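You operate a simulated robot arm through the tools that you are given. There is no shell and no other tool.

You run a simulated robot arm. Do the job below in one go: nothing can be reset, and whatever is moved stays where it is left.

## Task
Press the brown end cap onto the grey short profile in the pocket.
Fine: set the cap on first, push the sliding tray in and lock it for the grey lever's stroke; leave it unlocked and pulled out, the profile in its pocket. Where these are worked on the way, their far stop is far enough and under half their travel is too little: sliding tray.
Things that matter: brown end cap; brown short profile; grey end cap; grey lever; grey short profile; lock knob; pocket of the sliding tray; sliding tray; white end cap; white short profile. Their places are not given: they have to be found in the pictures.

Only the result counts: the job must be done as asked and must still hold three seconds after the hand-in. Knocking over, shifting, dropping, spilling or breaking anything else fails it. Lids that push on must go on centred and level and be pressed home; caps that screw on are set level and turned clockwise until they are tight.

## Robot
A 6-joint arm with a fingered hand, fixed in place. Base frame: the origin is at the foot of the arm, x ahead of it, y to its left, z up; the work surface is at about z = 840. Units: mm, degrees, N and s.
With the tool pointing down near the work surface it reaches from about 300 to 700 mm from the base axis. Its first joint turns from -166.0 to 166.0 degrees. Payload 4 kg.
The TCP is the grasp point between the finger pads, 22 mm short of the fingertips. In the tool frame z runs along the fingers and y along their closing line. Largest opening 112 mm; the body of the gripper starts 60 mm behind the TCP. The gripper is a hand of 4 fingers: y runs from the thumb to the fingers, the wrist lies at [0, 0, -218] in the tool frame, and closing takes about 1.5 s.
Orientation is that of the tool frame in the base frame, as [roll, pitch, yaw] about the fixed x, y, z axes, in that order (R = Rz(yaw) Ry(pitch) Rx(roll)). With the fingers straight down and closing along the base's y, the tool's x points along the base's -x, its y along +y and its z along -z.

## Interface
- The arm moves only by the tool jog_arm. Its argument "series" is a list of rows, each a list of 3 entries, a list of its own where there are three numbers: the shift along the base's x, y, z in mm, then the turn, a rotation vector about the base's x, y, z in degrees, then the closure, from 0 (fully open) to 1 (shut). In form: [[[tx, ty, tz], [ax, ay, az], jaw], ...]. A call has 1 to 20 rows; each row is the pose to reach, as a shift and turn from the pose commanded when the call began. A row lasts 0.2 s, in which the tool goes at most 50 mm and 8.6 degrees; a call with a longer step from one row to the next is refused whole, and so is a gripper value outside its range. A pose out of reach is approached as far as the arm can. The call stops where the force on the tool passes 40 N (or 10 N more than at its start, if that is more) or the arm is blocked; 0.2 s more then pass. Each finger travels about 45 mm/s and halts on what it meets, pressing with about 23 N; the grip force reading is that of the motor and also rises with nothing between the fingers. The clock runs only during rows and for 0.2 s after the last one: add rows that repeat a pose to give the fingers time. The reply holds the time, the measured pose of the TCP, the force on the tool along the base axes, the opening and the grip force, in the units named above and with some noise, with the torque about the TCP (base axes, N m) and any sound that the robot's microphone picked up, and new pictures: "pictures" is both (left out), scene, wrist or none.
- Cameras (640 x 400 px; columns grow to the right, rows downward): "scene" is fixed at [211, 649.9, 1441.3]; the picture's right is [-0.82, -0.57, 0.00], its down [-0.23, 0.33, -0.91] and it looks along [0.52, -0.75, -0.41] (base axes); focal length 345 px, centre (320, 200). "wrist" rides on the gripper at [69, 4, -83] in the tool frame; the picture's right is [-0.06, 1.00, 0.00], its down [-0.77, -0.05, -0.64] and it looks along [-0.64, -0.04, 0.77] (tool axes); focal length 243 px, centre (320, 200).
- grasp_type(shape): the hand has 4 fingers and takes this shape, open, in about a second: jaw (thumb against the fingers, like two jaws); tri (thumb and two fingers); tip (a fingertip pinch); poke (one finger out to press); point (the index stretched); flat (the hand flat); cup (the hand cupped); fist (a fist). The gripper value then closes the fingers along that shape, each until it touches; the sizes above hold for jaw. It gives what a move gives, with no picture.
- locate(camera, pixels): for up to 12 pixels [column, row] of the newest picture of that camera ("zoom" is the newest enlarged one), the place [x, y, z] in the base frame of the surface seen there, good to about 2 mm, but the place of the scene camera against the robot may be out by one fixed shift of up to 12 mm in any direction. No time passes.
- inspect(camera, box): a new picture of the part [left, top, right, bottom] of that camera's present view, enlarged. No time passes.
- job_done(): hands the job in; it is judged then, once.

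Leave the gripper open and the arm clear of the work at the hand-in unless told otherwise.

The tools are called after "Emit:" by a JSON object that holds its "api" and its "payload". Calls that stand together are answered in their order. jog_arm: Moves the arm, as the interface text tells. Its arguments: {"type":"object","properties":{"series":{"type":"array"},"pictures":{"type":"string","enum":["both","scene","wrist","none"]}},"required":["series"]} The other tools are called the same way: grasp_type (shape) gives the hand a shape; locate (camera, pixels) gives the place of the surface under pixels of a picture; inspect (camera, box) takes an enlarged picture of a part of a camera's view; job_done () hands the job in.

At the start:

```text
time: 0.0
ee_pos: [397.1, 45.7, 1240.0]
tool_rot: [-179.9, 0.0, -179.9]
wrist_force: [0.1, 0.1, 0.2]
torque: [0.06, 0.01, 0.02]
finger_gap: 111.9
grip_force: 0.0
shape: jaw
```

scene: 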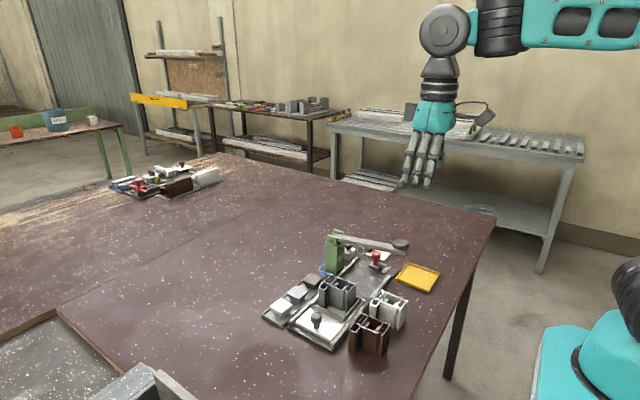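
wrist: 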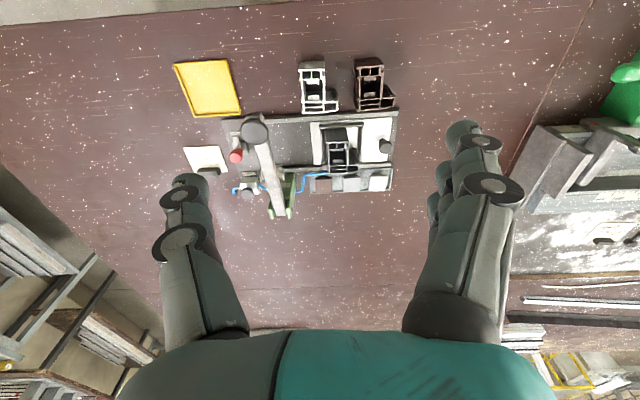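

I see a fixture on the table: a green bracket with a grey lever, a red knob, a tray with a grey profile in it, caps to the left of it and loose profiles. I will enlarge both views first.

Emit:
{"api": "inspect", "payload": {"camera": "scene", "box": [250, 220, 450, 360]}}

Emit:
{"api": "inspect", "payload": {"camera": "wrist", "box": [160, 40, 420, 230]}}

```text
2.86 times, centred on (350, 290) of scene
```

zoom: 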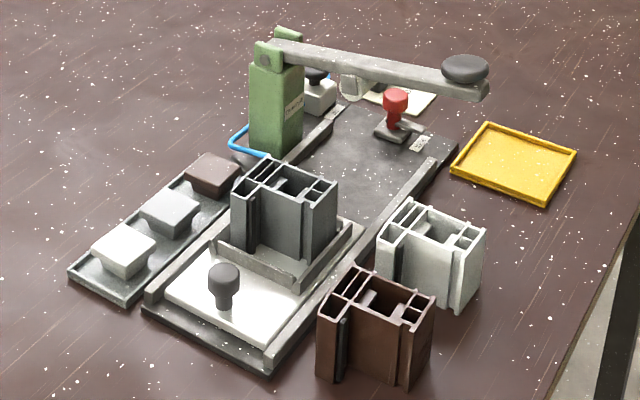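

```text
2.11 times, centred on (290, 135) of wrist
```

zoom: 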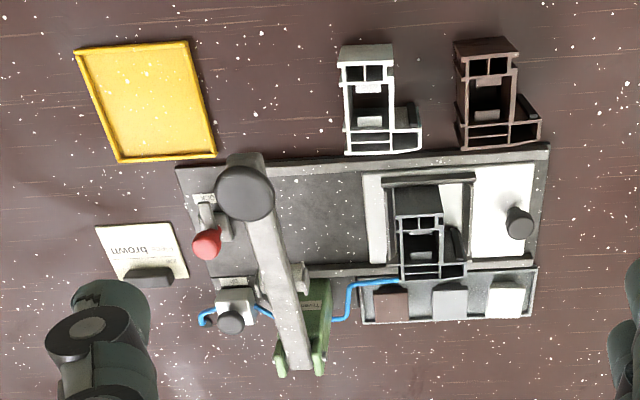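

The wrist view is upside down, with far x at the bottom and right being +y. I will locate the main parts in the enlarged wrist picture.

Emit:
{"api": "locate", "payload": {"camera": "zoom", "pixels": [[390, 302], [449, 300], [506, 300], [519, 215], [245, 190], [206, 243], [230, 322], [300, 350], [420, 218], [500, 190], [330, 230], [365, 95]]}}

Emit:
{"api": "locate", "payload": {"camera": "wrist", "pixels": [[320, 300], [224, 119], [398, 112], [393, 190], [309, 189], [205, 158], [210, 88], [318, 90], [370, 90], [254, 131], [270, 170], [282, 205]]}}

```text
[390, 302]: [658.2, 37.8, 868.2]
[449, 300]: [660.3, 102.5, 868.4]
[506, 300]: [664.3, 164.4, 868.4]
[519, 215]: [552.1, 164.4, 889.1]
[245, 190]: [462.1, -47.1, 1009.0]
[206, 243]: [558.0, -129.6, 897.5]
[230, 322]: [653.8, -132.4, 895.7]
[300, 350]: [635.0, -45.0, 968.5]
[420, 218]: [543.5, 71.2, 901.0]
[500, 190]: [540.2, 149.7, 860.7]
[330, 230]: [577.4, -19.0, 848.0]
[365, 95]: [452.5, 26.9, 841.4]
```

```text
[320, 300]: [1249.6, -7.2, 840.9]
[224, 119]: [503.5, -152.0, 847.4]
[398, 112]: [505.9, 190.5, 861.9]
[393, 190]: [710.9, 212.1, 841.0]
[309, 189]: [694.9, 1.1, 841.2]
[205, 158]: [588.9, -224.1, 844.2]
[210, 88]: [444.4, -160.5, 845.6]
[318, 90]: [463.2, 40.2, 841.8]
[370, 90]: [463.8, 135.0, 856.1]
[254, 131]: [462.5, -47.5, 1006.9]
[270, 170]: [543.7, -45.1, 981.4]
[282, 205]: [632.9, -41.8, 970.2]
```

The caps sit at about x≈660, y≈38/102/164 (brown is at y≈38). The tray knob is near (552,164,889), the lever knob near (462,-47,1009) and the red knob near (558,-130,897). I will move closer, staying high, for a clearer view.

Emit:
{"api": "jog_arm", "payload": {"series": [[[20, 12, -30], [0, 0, 0], 0], [[40, 25, -60], [0, 0, 0], 0], [[60, 40, -90], [0, 0, 0], 0], [[80, 50, -120], [0, 0, 0], 0], [[80, 50, -120], [0, 0, 0], 0]]}}

```text
time: 1.2
ee_pos: [476.6, 96.1, 1119.6]
tool_rot: [-179.9, 0.0, 179.9]
wrist_force: [0.8, 0.6, -0.1]
torque: [-0.01, 0.0, -0.01]
finger_gap: 112.0
grip_force: 0.2
shape: jaw
```

scene: 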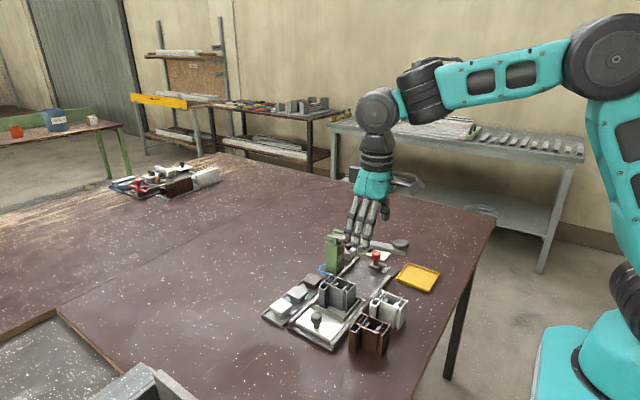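
wrist: 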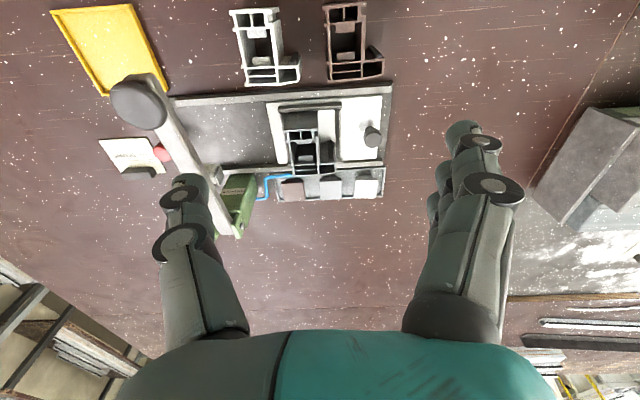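

I will enlarge the tray and cap region of the wrist view.

Emit:
{"api": "inspect", "payload": {"camera": "wrist", "box": [240, 80, 400, 205]}}

Emit:
{"api": "inspect", "payload": {"camera": "scene", "box": [310, 220, 430, 300]}}

Emit:
{"api": "inspect", "payload": {"camera": "scene", "box": [255, 265, 385, 355]}}

```text
3.20 times, centred on (320, 142) of wrist
```

zoom: 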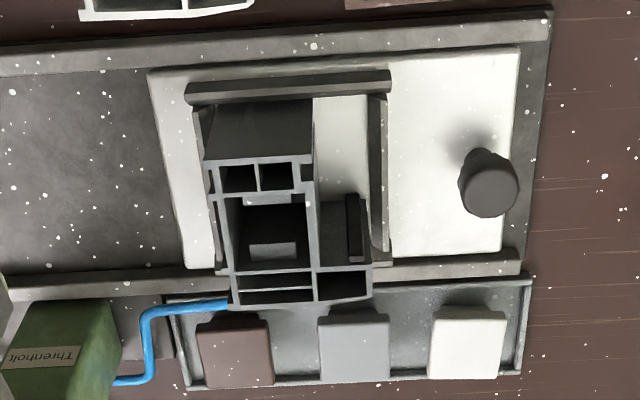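

```text
5.00 times, centred on (370, 260) of scene
```

zoom: 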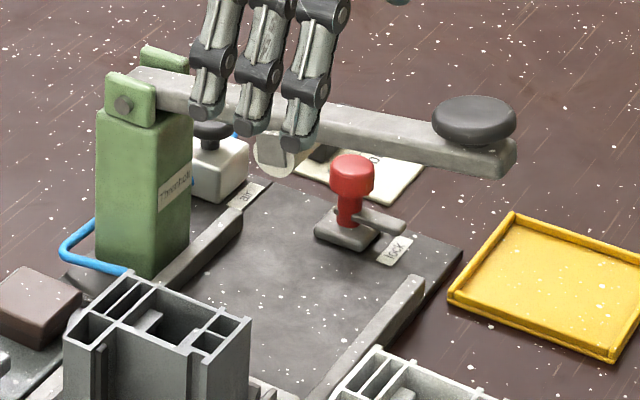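

```text
4.44 times, centred on (320, 310) of scene
```

zoom: 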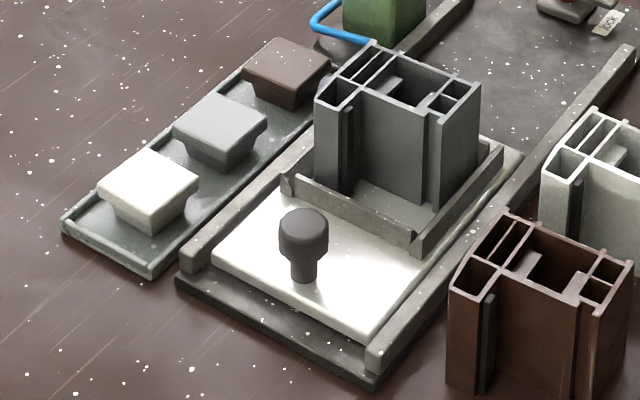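

I will look more closely at the red knob, its label and the other small block.

Emit:
{"api": "inspect", "payload": {"camera": "scene", "box": [365, 245, 405, 275]}}

Emit:
{"api": "inspect", "payload": {"camera": "scene", "box": [325, 228, 385, 268]}}

```text
13.33 times, centred on (385, 260) of scene
```

zoom: 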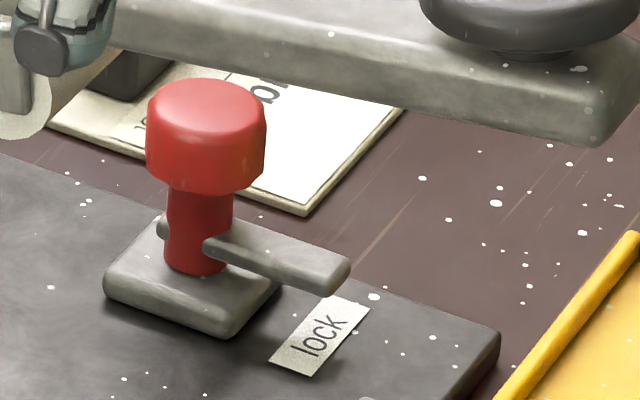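

```text
10.00 times, centred on (355, 248) of scene
```

zoom: 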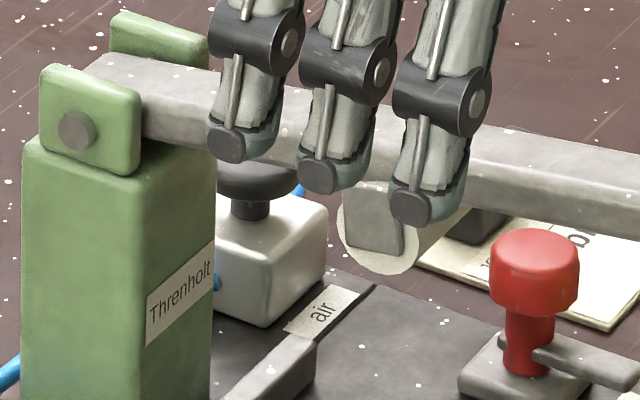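

I will enlarge the wrist view on the caps and profile again, then locate corner points.

Emit:
{"api": "inspect", "payload": {"camera": "wrist", "box": [265, 95, 385, 205]}}

```text
3.64 times, centred on (325, 150) of wrist
```

zoom: 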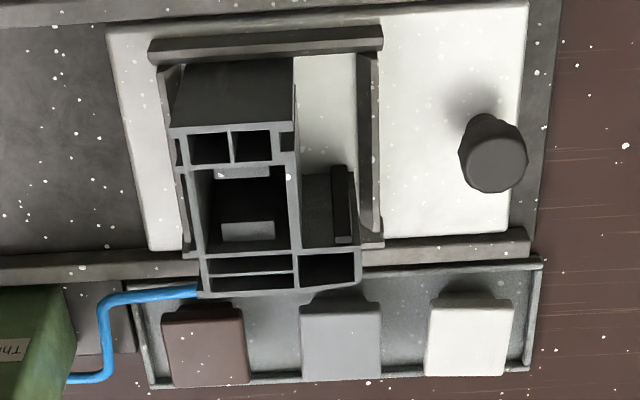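

Emit:
{"api": "locate", "payload": {"camera": "zoom", "pixels": [[167, 317], [240, 314], [247, 380], [177, 384], [306, 316], [378, 312], [172, 130], [291, 128], [202, 292], [358, 282], [357, 250], [294, 240]]}}

Emit:
{"api": "locate", "payload": {"camera": "zoom", "pixels": [[493, 160], [265, 42], [152, 55], [380, 40], [375, 160], [160, 90], [110, 32], [152, 247], [525, 10], [512, 230], [545, 200], [180, 355]]}}

```text
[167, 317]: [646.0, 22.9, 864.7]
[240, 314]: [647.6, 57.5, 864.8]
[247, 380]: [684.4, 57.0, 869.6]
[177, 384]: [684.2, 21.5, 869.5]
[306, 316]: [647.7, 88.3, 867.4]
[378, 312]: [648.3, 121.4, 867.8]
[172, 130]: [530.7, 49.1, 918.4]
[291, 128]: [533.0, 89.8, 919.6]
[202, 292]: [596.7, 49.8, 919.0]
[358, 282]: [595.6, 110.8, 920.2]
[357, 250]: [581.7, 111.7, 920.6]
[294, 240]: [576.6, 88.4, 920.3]
```

```text
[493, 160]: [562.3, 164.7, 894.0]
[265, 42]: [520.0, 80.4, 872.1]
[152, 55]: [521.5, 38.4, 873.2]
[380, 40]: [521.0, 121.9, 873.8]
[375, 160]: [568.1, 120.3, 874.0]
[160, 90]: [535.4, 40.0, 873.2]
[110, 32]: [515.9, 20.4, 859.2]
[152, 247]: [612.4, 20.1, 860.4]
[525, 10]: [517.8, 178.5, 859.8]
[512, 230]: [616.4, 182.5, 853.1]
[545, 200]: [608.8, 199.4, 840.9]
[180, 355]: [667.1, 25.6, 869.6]
```

The grey profile's top is at z≈920. It spans x 531–597 and y 49–90, with a foot out to y≈112 at the far-x side. The brown cap is about 36 × 38 mm. I will move closer above the caps and profile for a more exact view.

Emit:
{"api": "jog_arm", "payload": {"series": [[[20, 0, -30], [0, 0, 0], 0], [[40, 0, -60], [0, 0, 0], 0], [[60, 0, -90], [0, 0, 0], 0], [[76, 0, -117], [0, 0, 0], 0], [[76, 0, -117], [0, 0, 0], 0]], "pictures": "wrist"}}

Emit:
{"api": "inspect", "payload": {"camera": "wrist", "box": [210, 0, 450, 230]}}

```text
time: 2.4
ee_pos: [553.1, 95.6, 1002.3]
tool_rot: [-179.9, 0.0, 180.0]
wrist_force: [-0.1, 1.1, 1.6]
torque: [-0.01, 0.03, 0.06]
finger_gap: 111.9
grip_force: 0.1
shape: jaw
```

wrist: 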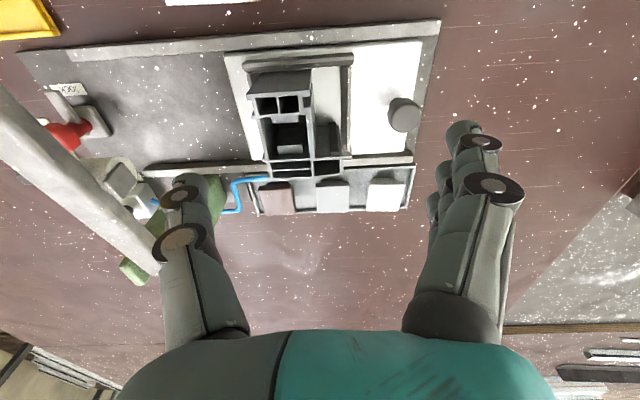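

```text
1.74 times, centred on (330, 115) of wrist
```

zoom: 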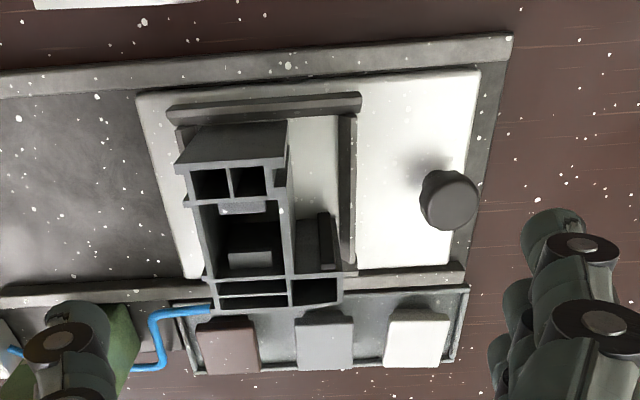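

I will zoom in on the profile and the caps separately.

Emit:
{"api": "inspect", "payload": {"camera": "wrist", "box": [225, 45, 365, 175]}}

Emit:
{"api": "inspect", "payload": {"camera": "wrist", "box": [250, 140, 420, 225]}}

```text
3.08 times, centred on (295, 110) of wrist
```

zoom: 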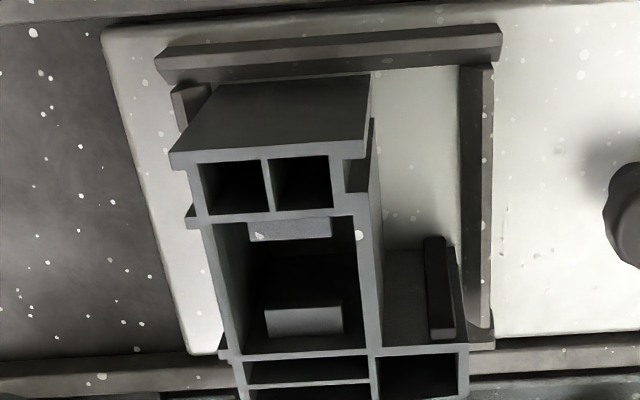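

```text
3.76 times, centred on (335, 182) of wrist
```

zoom: 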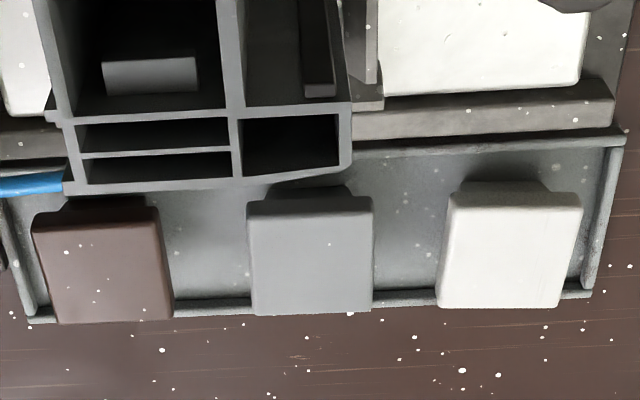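

The caps are plates with a narrower plug below. I will locate the brown cap's edges in this zoom.

Emit:
{"api": "locate", "payload": {"camera": "zoom", "pixels": [[36, 216], [157, 211], [168, 296], [58, 300], [105, 260], [62, 208], [146, 204], [250, 210], [369, 205], [366, 290], [310, 250], [290, 191]]}}

Emit:
{"api": "inspect", "payload": {"camera": "wrist", "box": [225, 45, 365, 175]}}

Emit:
{"api": "locate", "payload": {"camera": "zoom", "pixels": [[174, 160], [205, 210], [347, 155], [370, 155], [208, 228], [360, 212], [240, 352], [370, 345], [466, 350], [470, 395], [378, 350], [305, 232]]}}

```text
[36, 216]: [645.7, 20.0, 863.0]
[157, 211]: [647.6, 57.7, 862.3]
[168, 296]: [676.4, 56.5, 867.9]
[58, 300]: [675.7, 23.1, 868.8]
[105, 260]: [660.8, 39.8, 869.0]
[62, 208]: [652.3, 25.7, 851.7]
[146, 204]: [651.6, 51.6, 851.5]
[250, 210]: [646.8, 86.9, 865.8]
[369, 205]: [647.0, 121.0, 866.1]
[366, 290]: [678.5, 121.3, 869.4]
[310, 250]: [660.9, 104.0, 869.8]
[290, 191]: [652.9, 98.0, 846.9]
```

```text
3.08 times, centred on (295, 110) of wrist
```

zoom: 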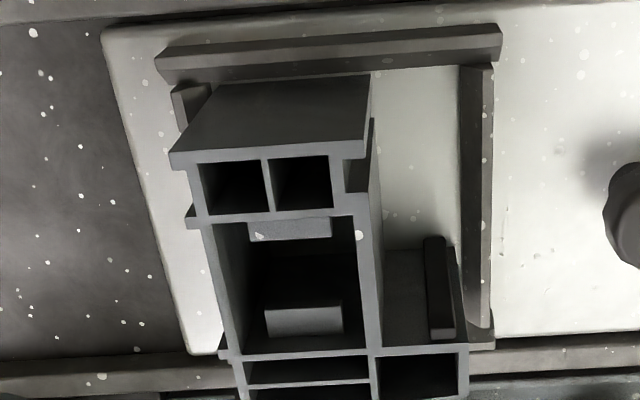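

```text
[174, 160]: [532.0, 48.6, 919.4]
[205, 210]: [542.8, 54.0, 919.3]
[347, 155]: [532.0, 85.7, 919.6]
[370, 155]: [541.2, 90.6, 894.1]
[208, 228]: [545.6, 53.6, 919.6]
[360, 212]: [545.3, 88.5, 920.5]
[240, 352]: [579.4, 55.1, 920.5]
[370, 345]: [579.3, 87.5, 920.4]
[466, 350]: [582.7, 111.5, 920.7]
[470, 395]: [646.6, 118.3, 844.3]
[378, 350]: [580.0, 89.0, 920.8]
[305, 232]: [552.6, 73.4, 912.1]
```

The profile's main chamber spans about x 546–579 and y 56–86. I will check the caps' side shape and the clearances (blue tube, bracket) in the scene view.

Emit:
{"api": "inspect", "payload": {"camera": "scene", "box": [260, 265, 340, 330]}}

```text
6.15 times, centred on (300, 298) of scene
```

zoom: 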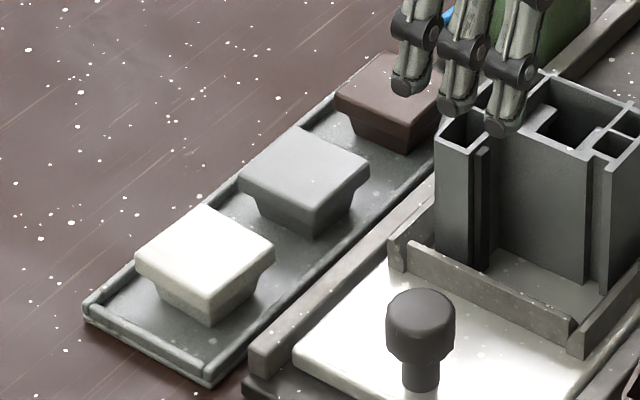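

I will locate the white and grey cap edges in this zoom to get the plate thickness and plug height.

Emit:
{"api": "locate", "payload": {"camera": "zoom", "pixels": [[209, 290], [209, 302], [209, 322], [205, 340], [137, 258], [137, 270], [275, 255], [270, 270], [160, 290], [314, 205], [314, 215], [314, 236]]}}

Emit:
{"api": "locate", "payload": {"camera": "zoom", "pixels": [[404, 130], [404, 150], [440, 143], [205, 375], [215, 365], [255, 360], [370, 370], [205, 250], [304, 165], [420, 310], [420, 380], [240, 190]]}}

```text
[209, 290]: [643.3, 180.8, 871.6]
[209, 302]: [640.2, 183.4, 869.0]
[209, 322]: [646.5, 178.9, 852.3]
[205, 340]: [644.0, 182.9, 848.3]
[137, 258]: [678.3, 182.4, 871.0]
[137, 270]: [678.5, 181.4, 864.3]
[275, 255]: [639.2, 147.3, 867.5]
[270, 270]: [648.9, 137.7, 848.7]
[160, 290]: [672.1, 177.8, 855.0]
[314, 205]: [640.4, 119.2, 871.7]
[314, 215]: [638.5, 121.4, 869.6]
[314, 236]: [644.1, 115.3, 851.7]
```

```text
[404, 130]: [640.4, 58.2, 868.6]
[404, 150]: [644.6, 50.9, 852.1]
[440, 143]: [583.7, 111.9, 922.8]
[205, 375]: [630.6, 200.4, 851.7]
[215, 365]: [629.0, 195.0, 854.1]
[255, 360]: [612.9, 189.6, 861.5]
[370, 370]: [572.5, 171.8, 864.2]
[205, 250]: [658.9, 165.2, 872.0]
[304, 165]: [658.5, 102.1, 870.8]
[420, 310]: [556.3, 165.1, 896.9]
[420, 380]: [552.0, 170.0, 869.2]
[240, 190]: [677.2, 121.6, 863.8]
```

The cap plate is about 7–8 mm thick (z 862–870) with a plug below down to about 848. I will check where the bracket, tube and lever ram are.

Emit:
{"api": "locate", "payload": {"camera": "scene", "pixels": [[329, 270], [340, 275], [347, 266], [329, 245], [345, 245], [322, 270], [330, 272], [336, 236], [360, 258], [366, 252], [400, 242], [395, 250]]}}

Emit:
{"api": "inspect", "payload": {"camera": "scene", "box": [310, 225, 370, 285]}}

```text
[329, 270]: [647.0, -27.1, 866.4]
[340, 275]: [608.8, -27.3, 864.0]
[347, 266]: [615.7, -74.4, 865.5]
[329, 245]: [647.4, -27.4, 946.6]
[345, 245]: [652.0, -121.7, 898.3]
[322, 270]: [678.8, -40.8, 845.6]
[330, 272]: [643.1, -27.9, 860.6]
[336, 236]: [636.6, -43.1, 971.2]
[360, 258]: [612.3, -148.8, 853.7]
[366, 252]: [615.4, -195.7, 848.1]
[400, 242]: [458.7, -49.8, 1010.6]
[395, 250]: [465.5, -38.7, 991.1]
```

```text
6.67 times, centred on (340, 255) of scene
```

zoom: 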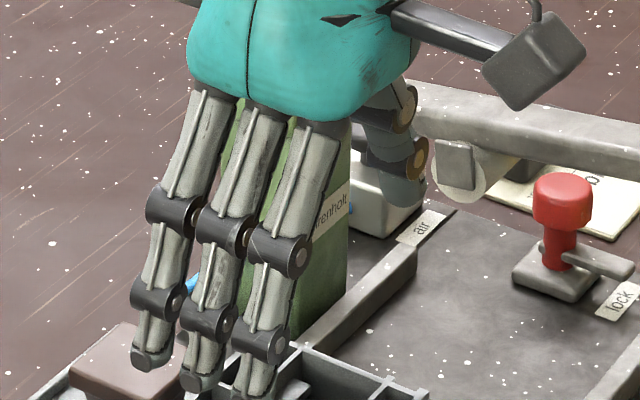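

The bracket's near face is at y≈-26 and the lever bar is at about y -45. I will narrow the jaw to about 65 mm first, then move over the brown cap while staying high.

Emit:
{"api": "jog_arm", "payload": {"series": [[[0, 0, 0], [0, 0, 0], 0.2], [[0, 0, 0], [0, 0, 0], 0.42], [[0, 0, 0], [0, 0, 0], 0.42], [[0, 0, 0], [0, 0, 0], 0.42], [[28, -13, 0], [0, 0, 0], 0.42], [[56, -27, 0], [0, 0, 0], 0.42], [[84, -40, 0], [0, 0, 0], 0.42], [[110, -54, 0], [0, 0, 0], 0.42], [[110, -54, 0], [0, 0, 0], 0.42]]}}

Emit:
{"api": "inspect", "payload": {"camera": "wrist", "box": [210, 0, 450, 230]}}

```text
time: 4.4
ee_pos: [663.7, 41.0, 1002.0]
tool_rot: [-180.0, -0.1, 180.0]
wrist_force: [-0.8, -0.2, 0.0]
torque: [-0.03, 0.03, 0.02]
finger_gap: 65.4
grip_force: 0.0
shape: jaw
```

scene: 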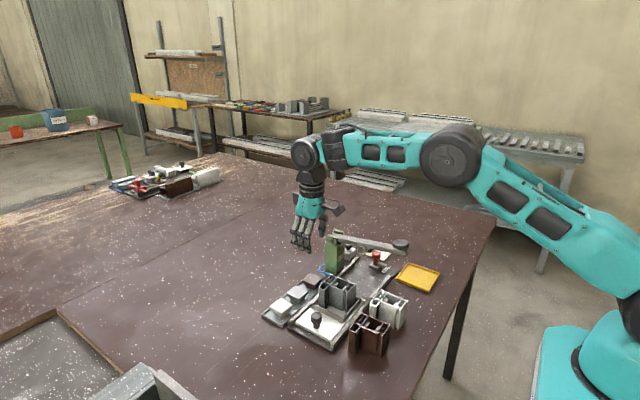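
wrist: 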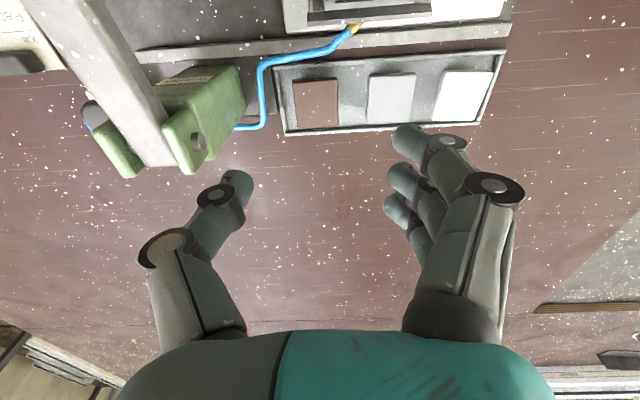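

```text
1.74 times, centred on (330, 115) of wrist
```

zoom: 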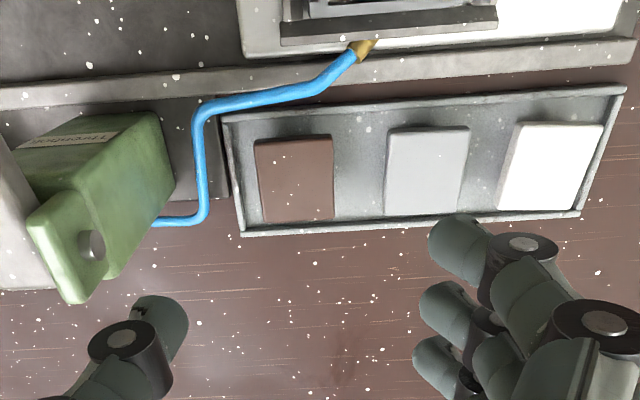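

Now the caps are seen almost from above. I will locate the brown cap's corners, the tube and the cap tray.

Emit:
{"api": "locate", "payload": {"camera": "zoom", "pixels": [[258, 145], [330, 138], [332, 217], [266, 222], [295, 180], [390, 133], [465, 132], [350, 60], [205, 110], [200, 215], [225, 110], [243, 232]]}}

Emit:
{"api": "locate", "payload": {"camera": "wrist", "pixels": [[241, 85], [240, 122], [191, 172], [162, 148], [136, 160], [215, 75], [160, 85], [330, 105], [316, 82], [337, 103], [295, 103], [316, 125]]}}

```text
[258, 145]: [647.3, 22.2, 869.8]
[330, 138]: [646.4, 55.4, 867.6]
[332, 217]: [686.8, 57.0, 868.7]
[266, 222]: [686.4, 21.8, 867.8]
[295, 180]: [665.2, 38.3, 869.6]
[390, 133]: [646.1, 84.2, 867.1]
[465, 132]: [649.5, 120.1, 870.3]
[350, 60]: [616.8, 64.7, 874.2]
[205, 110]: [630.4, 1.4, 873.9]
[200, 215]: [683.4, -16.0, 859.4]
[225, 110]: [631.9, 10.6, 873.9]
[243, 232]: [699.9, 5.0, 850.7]
```

```text
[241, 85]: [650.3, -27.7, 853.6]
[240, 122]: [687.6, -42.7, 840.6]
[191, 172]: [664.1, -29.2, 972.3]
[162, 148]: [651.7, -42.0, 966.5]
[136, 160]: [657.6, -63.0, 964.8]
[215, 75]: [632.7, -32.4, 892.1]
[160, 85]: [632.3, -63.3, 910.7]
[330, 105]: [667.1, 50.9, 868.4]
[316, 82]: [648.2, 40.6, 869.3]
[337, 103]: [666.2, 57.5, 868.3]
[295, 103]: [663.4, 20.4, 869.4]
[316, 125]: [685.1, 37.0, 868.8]
```

The brown cap spans x 646.5–686.5 and y 21–57.3, so its centre is about (666.5, 39.2) with the top at 869.5. The blue tube passes near (630..683, 1..-16). I will measure where the fingertips are in this view.

Emit:
{"api": "locate", "payload": {"camera": "zoom", "pixels": [[437, 240], [430, 300], [422, 360], [175, 330], [150, 305], [445, 220], [440, 285], [425, 345], [160, 370], [202, 160], [203, 190], [260, 99]]}}

```text
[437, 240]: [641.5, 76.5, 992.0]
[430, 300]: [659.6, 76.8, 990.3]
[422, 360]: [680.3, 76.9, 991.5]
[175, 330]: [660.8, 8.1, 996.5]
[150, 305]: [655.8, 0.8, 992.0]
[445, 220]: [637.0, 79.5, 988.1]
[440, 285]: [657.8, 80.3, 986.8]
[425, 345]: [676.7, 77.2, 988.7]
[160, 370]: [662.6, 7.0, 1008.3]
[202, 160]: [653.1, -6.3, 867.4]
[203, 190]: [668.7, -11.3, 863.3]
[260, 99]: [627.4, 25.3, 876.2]
```

The fingers sit at x≈641/660/680 around the TCP. I will check how far out the thumb's knuckle reaches, because the bracket cheek is at (664,-29,972).

Emit:
{"api": "locate", "payload": {"camera": "wrist", "pixels": [[142, 250], [165, 245], [188, 235], [150, 285], [130, 370], [200, 200], [243, 180], [160, 320], [185, 173], [175, 160], [205, 160], [110, 170]]}}

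```text
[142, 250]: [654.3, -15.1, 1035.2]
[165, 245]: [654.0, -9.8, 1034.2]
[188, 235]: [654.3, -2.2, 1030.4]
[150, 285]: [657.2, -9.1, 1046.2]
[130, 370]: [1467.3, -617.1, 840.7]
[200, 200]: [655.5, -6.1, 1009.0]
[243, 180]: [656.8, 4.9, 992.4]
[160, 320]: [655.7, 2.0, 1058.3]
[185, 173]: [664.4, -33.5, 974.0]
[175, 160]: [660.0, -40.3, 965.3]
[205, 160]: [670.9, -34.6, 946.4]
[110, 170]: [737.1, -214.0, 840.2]
```

The knuckle reaches only to y≈-15 and the bracket is at -29, so there is room. I will narrow the jaw to about 46 mm, centre over (667, 39.2) and descend to just above the cap.

Emit:
{"api": "jog_arm", "payload": {"series": [[[3.3, -1.8, 0], [0, 0, 0], 0.59], [[3.3, -1.8, 0], [0, 0, 0], 0.59], [[3.3, -1.8, -30], [0, 0, 0], 0.59], [[3.3, -1.8, -60], [0, 0, 0], 0.59], [[3.3, -1.8, -85], [0, 0, 0], 0.59], [[3.3, -1.8, -100], [0, 0, 0], 0.59], [[3.3, -1.8, -100], [0, 0, 0], 0.59]]}}

Emit:
{"api": "inspect", "payload": {"camera": "scene", "box": [270, 220, 370, 310]}}

Emit:
{"api": "inspect", "payload": {"camera": "wrist", "box": [180, 40, 460, 260]}}

```text
time: 6.0
ee_pos: [666.5, 39.3, 902.1]
tool_rot: [-180.0, 0.0, -180.0]
wrist_force: [-0.2, 0.3, 0.0]
torque: [0.02, -0.02, 0.02]
finger_gap: 46.6
grip_force: 0.1
shape: jaw
```

scene: 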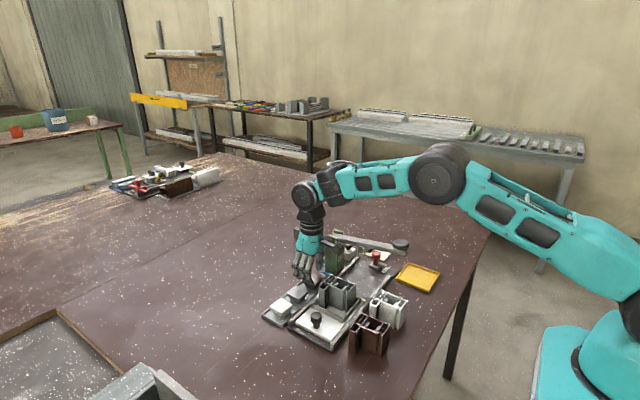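
wrist: 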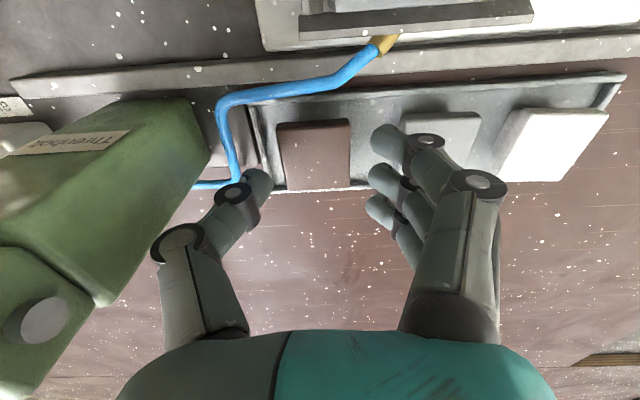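

```text
4.44 times, centred on (320, 265) of scene
```

zoom: 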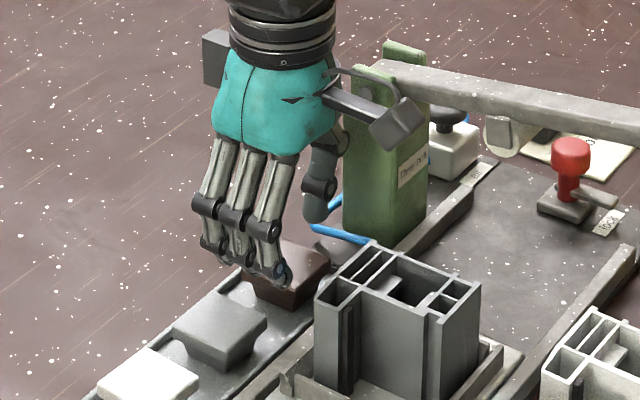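

```text
1.82 times, centred on (320, 150) of wrist
```

zoom: 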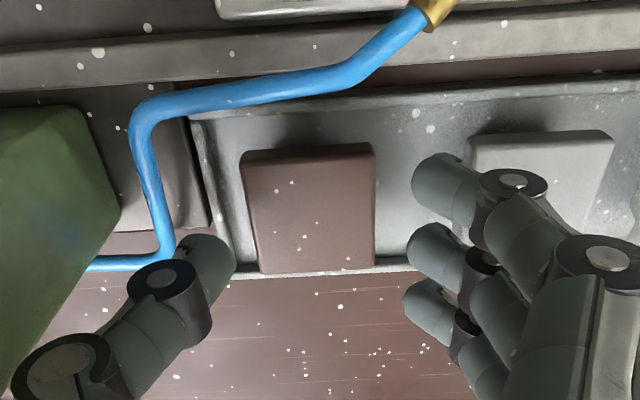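

I will measure the thumb, tube, fingertips and cap corners in this close zoom before going lower.

Emit:
{"api": "locate", "payload": {"camera": "zoom", "pixels": [[246, 160], [370, 150], [373, 265], [262, 272], [150, 170], [165, 235], [205, 245], [235, 265], [425, 175], [415, 240], [412, 300], [475, 145]]}}

Emit:
{"api": "locate", "payload": {"camera": "wrist", "pixels": [[269, 180], [262, 172], [252, 170], [375, 135], [385, 127], [405, 160], [370, 175], [366, 207], [240, 195], [218, 200], [100, 305], [160, 235]]}}

```text
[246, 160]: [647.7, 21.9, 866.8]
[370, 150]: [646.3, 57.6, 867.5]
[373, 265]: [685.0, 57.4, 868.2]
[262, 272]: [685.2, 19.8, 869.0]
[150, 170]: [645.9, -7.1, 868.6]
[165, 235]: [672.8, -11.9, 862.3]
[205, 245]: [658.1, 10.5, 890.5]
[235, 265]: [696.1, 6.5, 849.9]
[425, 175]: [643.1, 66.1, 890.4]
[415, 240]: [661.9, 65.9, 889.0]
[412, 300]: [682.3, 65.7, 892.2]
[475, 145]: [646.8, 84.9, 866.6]
```

```text
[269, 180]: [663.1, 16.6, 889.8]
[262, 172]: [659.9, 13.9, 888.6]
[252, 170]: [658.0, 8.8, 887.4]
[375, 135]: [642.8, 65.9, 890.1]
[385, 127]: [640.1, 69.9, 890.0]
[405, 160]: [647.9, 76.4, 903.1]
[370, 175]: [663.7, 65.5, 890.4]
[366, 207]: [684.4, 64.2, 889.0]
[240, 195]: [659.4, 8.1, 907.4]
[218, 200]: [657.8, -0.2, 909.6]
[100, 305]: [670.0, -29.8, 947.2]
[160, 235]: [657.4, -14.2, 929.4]
```

The cap centre is confirmed at about (666, 39.2), with thumb at y≈16.5, fingers at y≈64 and the tube clear. I will descend 22 mm to z≈880 and close on the cap plate.

Emit:
{"api": "jog_arm", "payload": {"series": [[[0, 0, -10], [0, 0, 0], 0.59], [[0, 0, -18], [0, 0, 0], 0.59], [[0, 0, -22], [0, 0, 0], 0.59], [[0, 0, -22], [0, 0, 0], 0.59]]}}

Emit:
{"api": "inspect", "payload": {"camera": "scene", "box": [280, 250, 350, 310]}}

Emit:
{"api": "inspect", "payload": {"camera": "wrist", "box": [220, 40, 460, 230]}}

```text
time: 7.0
ee_pos: [666.3, 39.6, 880.7]
tool_rot: [180.0, 0.1, -180.0]
wrist_force: [-0.7, -0.3, -0.5]
torque: [0.0, 0.03, 0.0]
finger_gap: 46.4
grip_force: 0.0
shape: jaw
```

scene: 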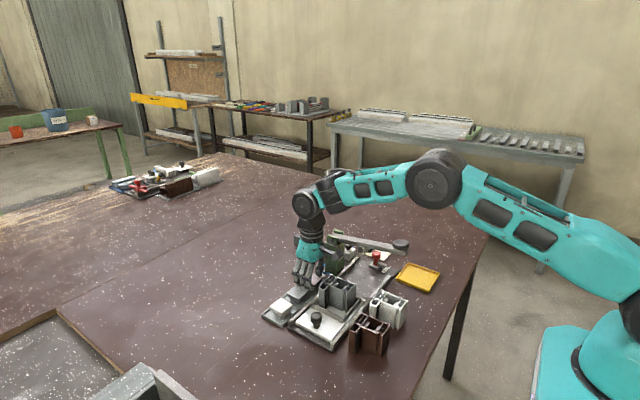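
wrist: 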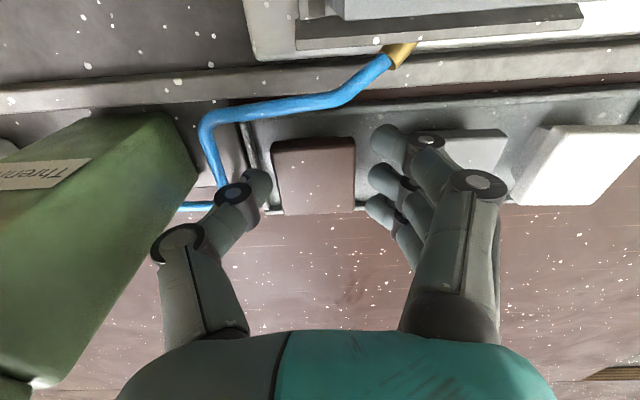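

```text
6.67 times, centred on (315, 280) of scene
```

zoom: 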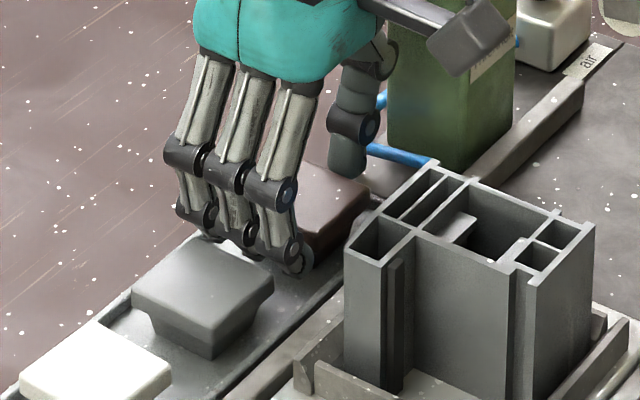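

```text
2.11 times, centred on (340, 135) of wrist
```

zoom: 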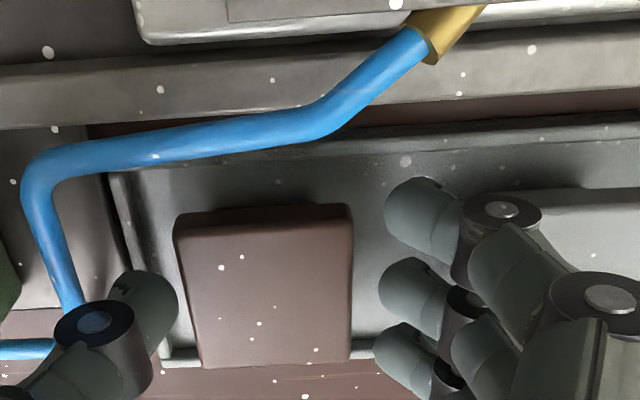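

The position looks right, with the cap between thumb and fingers and no contact. I will close on it now.

Emit:
{"api": "jog_arm", "payload": {"series": [[[0, 0, 0], [0, 0, 0], 0.64], [[0, 0, 0], [0, 0, 0], 0.68], [[0, 0, 0], [0, 0, 0], 0.75], [[0, 0, 0], [0, 0, 0], 0.8], [[0, 0, 0], [0, 0, 0], 0.8], [[0, 0, 0], [0, 0, 0], 0.8]]}}

Emit:
{"api": "inspect", "payload": {"camera": "wrist", "box": [220, 40, 460, 230]}}

```text
time: 8.4
ee_pos: [667.0, 40.7, 880.8]
tool_rot: [-180.0, 0.0, -179.9]
wrist_force: [0.1, -0.4, 0.2]
torque: [0.04, 0.03, 0.0]
finger_gap: 33.5
grip_force: 22.9
shape: jaw
```

scene: 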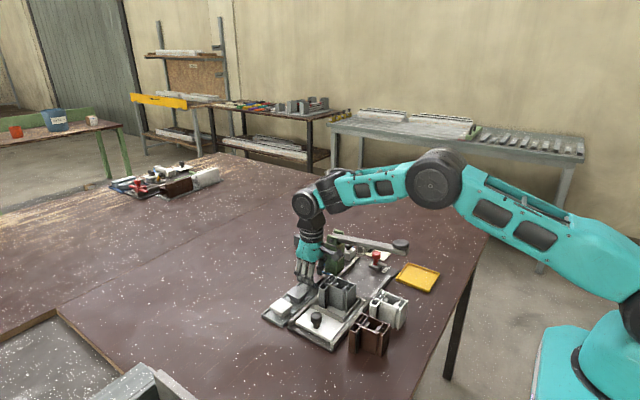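
wrist: 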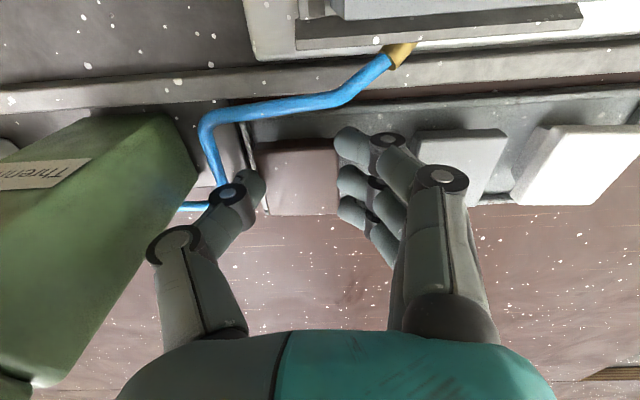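

```text
2.11 times, centred on (340, 135) of wrist
```

zoom: 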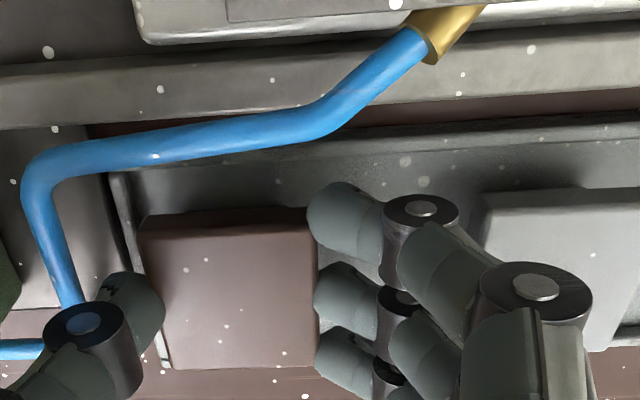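

The grip reads 22.9 N with a 33.5 mm gap, and the cap seems to have slid slightly toward the thumb. I will locate its corners to learn its offset from the TCP.

Emit:
{"api": "locate", "payload": {"camera": "zoom", "pixels": [[140, 240], [305, 215], [305, 235], [316, 365], [175, 368], [230, 290], [150, 228], [320, 215], [320, 290], [320, 350], [160, 290], [165, 300]]}}

```text
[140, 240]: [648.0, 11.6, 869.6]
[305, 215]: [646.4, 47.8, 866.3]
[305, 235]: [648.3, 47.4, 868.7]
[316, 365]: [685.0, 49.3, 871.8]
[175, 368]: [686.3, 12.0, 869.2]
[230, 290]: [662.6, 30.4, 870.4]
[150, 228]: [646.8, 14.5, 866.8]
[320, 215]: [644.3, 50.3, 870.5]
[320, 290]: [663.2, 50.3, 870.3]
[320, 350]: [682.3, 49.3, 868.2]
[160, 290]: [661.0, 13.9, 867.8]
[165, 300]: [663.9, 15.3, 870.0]
```

The cap is firmly held but off-centre in the hand. Its centre is at (666.3, 30.3) while the TCP reads y≈40. I will lift 25 mm straight up and check it.

Emit:
{"api": "jog_arm", "payload": {"series": [[[0, 0, 6], [0, 0, 0], 0.8], [[0, 0, 14], [0, 0, 0], 0.8], [[0, 0, 25], [0, 0, 0], 0.8], [[0, 0, 25], [0, 0, 0], 0.8]]}}

Emit:
{"api": "inspect", "payload": {"camera": "wrist", "box": [220, 40, 460, 230]}}

Emit:
{"api": "inspect", "payload": {"camera": "scene", "box": [280, 245, 350, 310]}}

```text
time: 9.4
ee_pos: [667.2, 39.9, 906.2]
tool_rot: [-179.9, 0.0, -180.0]
wrist_force: [-0.1, -0.4, 1.2]
torque: [-0.04, 0.01, 0.03]
finger_gap: 33.6
grip_force: 22.7
shape: jaw
```

scene: 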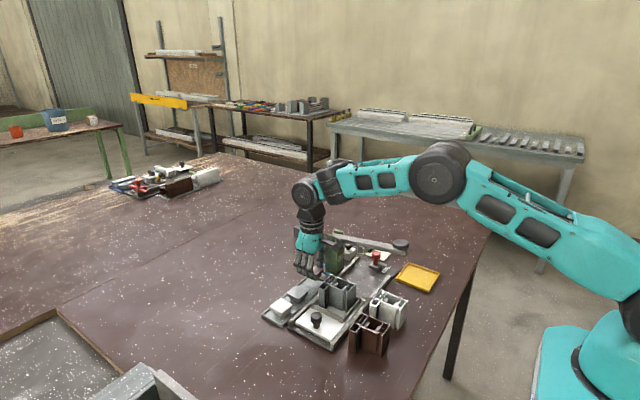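
wrist: 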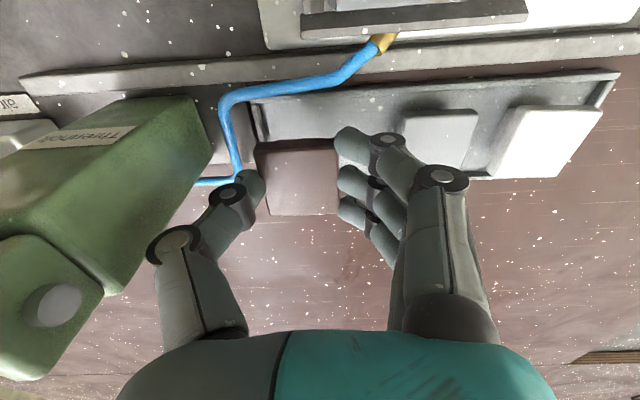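

```text
2.11 times, centred on (340, 135) of wrist
```

zoom: 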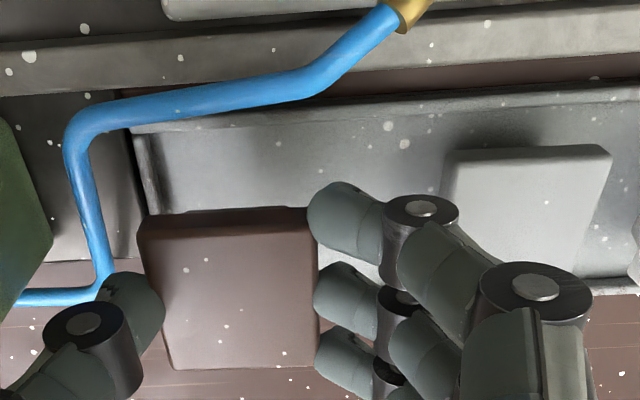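

```text
6.15 times, centred on (315, 278) of scene
```

zoom: 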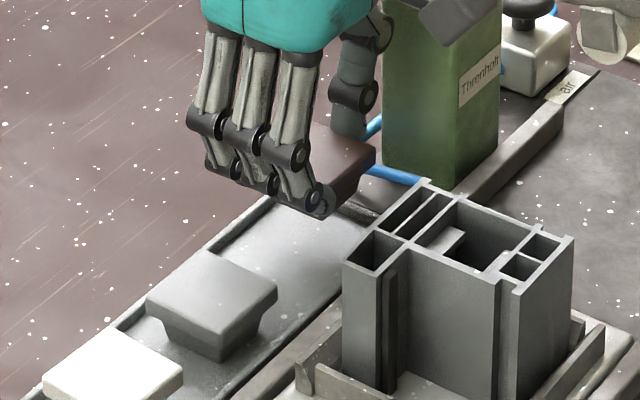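

The cap lifted with the hand. I will check its level and its offset from the TCP.

Emit:
{"api": "locate", "payload": {"camera": "zoom", "pixels": [[330, 130], [372, 155], [340, 200], [335, 165]]}}

Emit:
{"api": "locate", "payload": {"camera": "wrist", "pixels": [[258, 148], [330, 144], [287, 150], [283, 212], [332, 212], [290, 180], [270, 165], [330, 160], [272, 205], [325, 190]]}}

```text
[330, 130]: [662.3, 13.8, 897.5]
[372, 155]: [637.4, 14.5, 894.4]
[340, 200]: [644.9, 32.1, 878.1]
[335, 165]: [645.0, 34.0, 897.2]
```

```text
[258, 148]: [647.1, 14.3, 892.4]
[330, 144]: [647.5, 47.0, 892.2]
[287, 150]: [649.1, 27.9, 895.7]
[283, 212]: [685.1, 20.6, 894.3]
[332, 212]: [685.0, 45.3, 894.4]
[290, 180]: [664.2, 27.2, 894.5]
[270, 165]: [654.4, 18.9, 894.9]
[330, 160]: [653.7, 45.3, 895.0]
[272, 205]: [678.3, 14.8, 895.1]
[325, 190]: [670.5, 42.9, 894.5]
```

The cap is level at z≈894.5–895.5. I will take more edge points in the wrist zoom for its exact centre.

Emit:
{"api": "inspect", "payload": {"camera": "wrist", "box": [235, 130, 365, 230]}}

```text
4.00 times, centred on (300, 180) of wrist
```

zoom: 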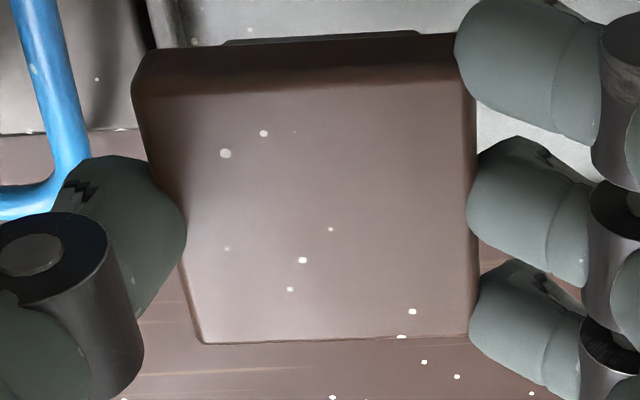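

Emit:
{"api": "locate", "payload": {"camera": "zoom", "pixels": [[135, 85], [470, 90], [145, 110], [474, 130], [195, 315], [475, 290], [205, 340], [460, 332], [140, 62], [455, 45], [300, 85], [330, 335]]}}

```text
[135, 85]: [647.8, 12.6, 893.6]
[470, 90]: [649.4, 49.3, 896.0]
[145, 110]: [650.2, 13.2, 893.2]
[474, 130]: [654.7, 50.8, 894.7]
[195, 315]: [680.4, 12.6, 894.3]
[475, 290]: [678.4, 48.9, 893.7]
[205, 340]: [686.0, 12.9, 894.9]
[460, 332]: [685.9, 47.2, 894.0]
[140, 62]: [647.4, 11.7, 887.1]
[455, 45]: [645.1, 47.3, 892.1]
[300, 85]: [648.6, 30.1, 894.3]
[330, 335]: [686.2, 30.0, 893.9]
```

The cap centre is at (666.3, 30.9), i.e. (-0.1, -9.2) from the TCP, with its top 11.4 mm below the TCP. I will raise and move so that the camera looks nearly straight down on the profile's chamber for an exact measurement.

Emit:
{"api": "jog_arm", "payload": {"series": [[[0, 0, 25], [0, 0, 0], 0.8], [[0, 10, 50], [0, 0, 0], 0.8], [[0, 25, 80], [0, 0, 0], 0.8], [[-25, 35, 95], [0, 0, 0], 0.8], [[-52, 38, 95], [0, 0, 0], 0.8], [[-52, 38, 95], [0, 0, 0], 0.8]], "pictures": "wrist"}}

Emit:
{"api": "inspect", "payload": {"camera": "wrist", "box": [220, 0, 380, 110]}}

```text
time: 10.8
ee_pos: [614.4, 76.5, 1000.4]
tool_rot: [-180.0, 0.1, -180.0]
wrist_force: [0.1, 1.0, 0.1]
torque: [0.0, 0.04, 0.01]
finger_gap: 33.5
grip_force: 23.2
shape: jaw
```

wrist: 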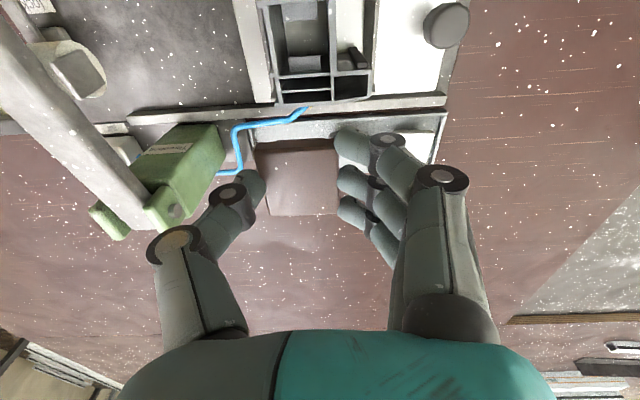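

```text
3.64 times, centred on (300, 55) of wrist
```

zoom: 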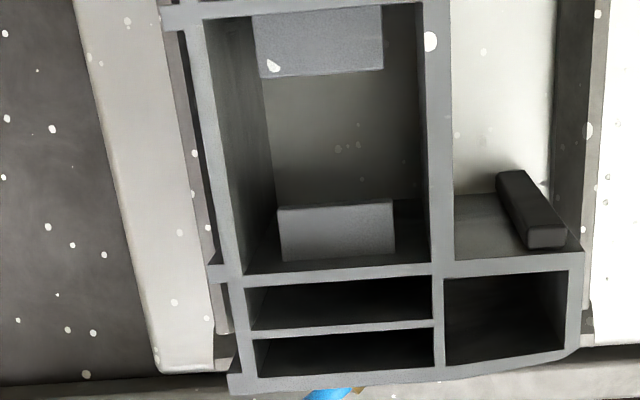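

Now the chamber is clearly visible. I will locate its inner edges and the two tabs.

Emit:
{"api": "locate", "payload": {"camera": "zoom", "pixels": [[203, 30], [420, 30], [240, 268], [436, 255], [225, 150], [437, 150], [330, 270], [320, 11], [320, 40], [335, 205], [335, 240], [340, 130]]}}

Emit:
{"api": "locate", "payload": {"camera": "zoom", "pixels": [[210, 150], [222, 150], [445, 150], [430, 150], [300, 274], [300, 6], [445, 200], [220, 200], [193, 60], [449, 100], [300, 70], [340, 256]]}}

```text
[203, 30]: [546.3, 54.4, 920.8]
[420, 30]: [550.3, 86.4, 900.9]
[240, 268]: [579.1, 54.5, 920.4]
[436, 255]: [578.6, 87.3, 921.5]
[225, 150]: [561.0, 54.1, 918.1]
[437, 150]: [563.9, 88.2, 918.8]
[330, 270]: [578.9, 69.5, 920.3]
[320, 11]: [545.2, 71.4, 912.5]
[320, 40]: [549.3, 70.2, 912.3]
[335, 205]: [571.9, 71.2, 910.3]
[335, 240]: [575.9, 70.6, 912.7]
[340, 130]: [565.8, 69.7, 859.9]
```

```text
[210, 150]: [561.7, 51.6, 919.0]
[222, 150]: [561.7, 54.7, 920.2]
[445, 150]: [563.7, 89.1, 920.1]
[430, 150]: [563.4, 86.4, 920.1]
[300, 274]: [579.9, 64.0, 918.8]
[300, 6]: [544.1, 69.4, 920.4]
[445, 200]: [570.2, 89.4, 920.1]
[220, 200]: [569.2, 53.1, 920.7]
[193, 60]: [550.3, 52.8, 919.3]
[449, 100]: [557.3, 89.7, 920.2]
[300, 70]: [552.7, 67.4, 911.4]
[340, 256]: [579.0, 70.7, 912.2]
```

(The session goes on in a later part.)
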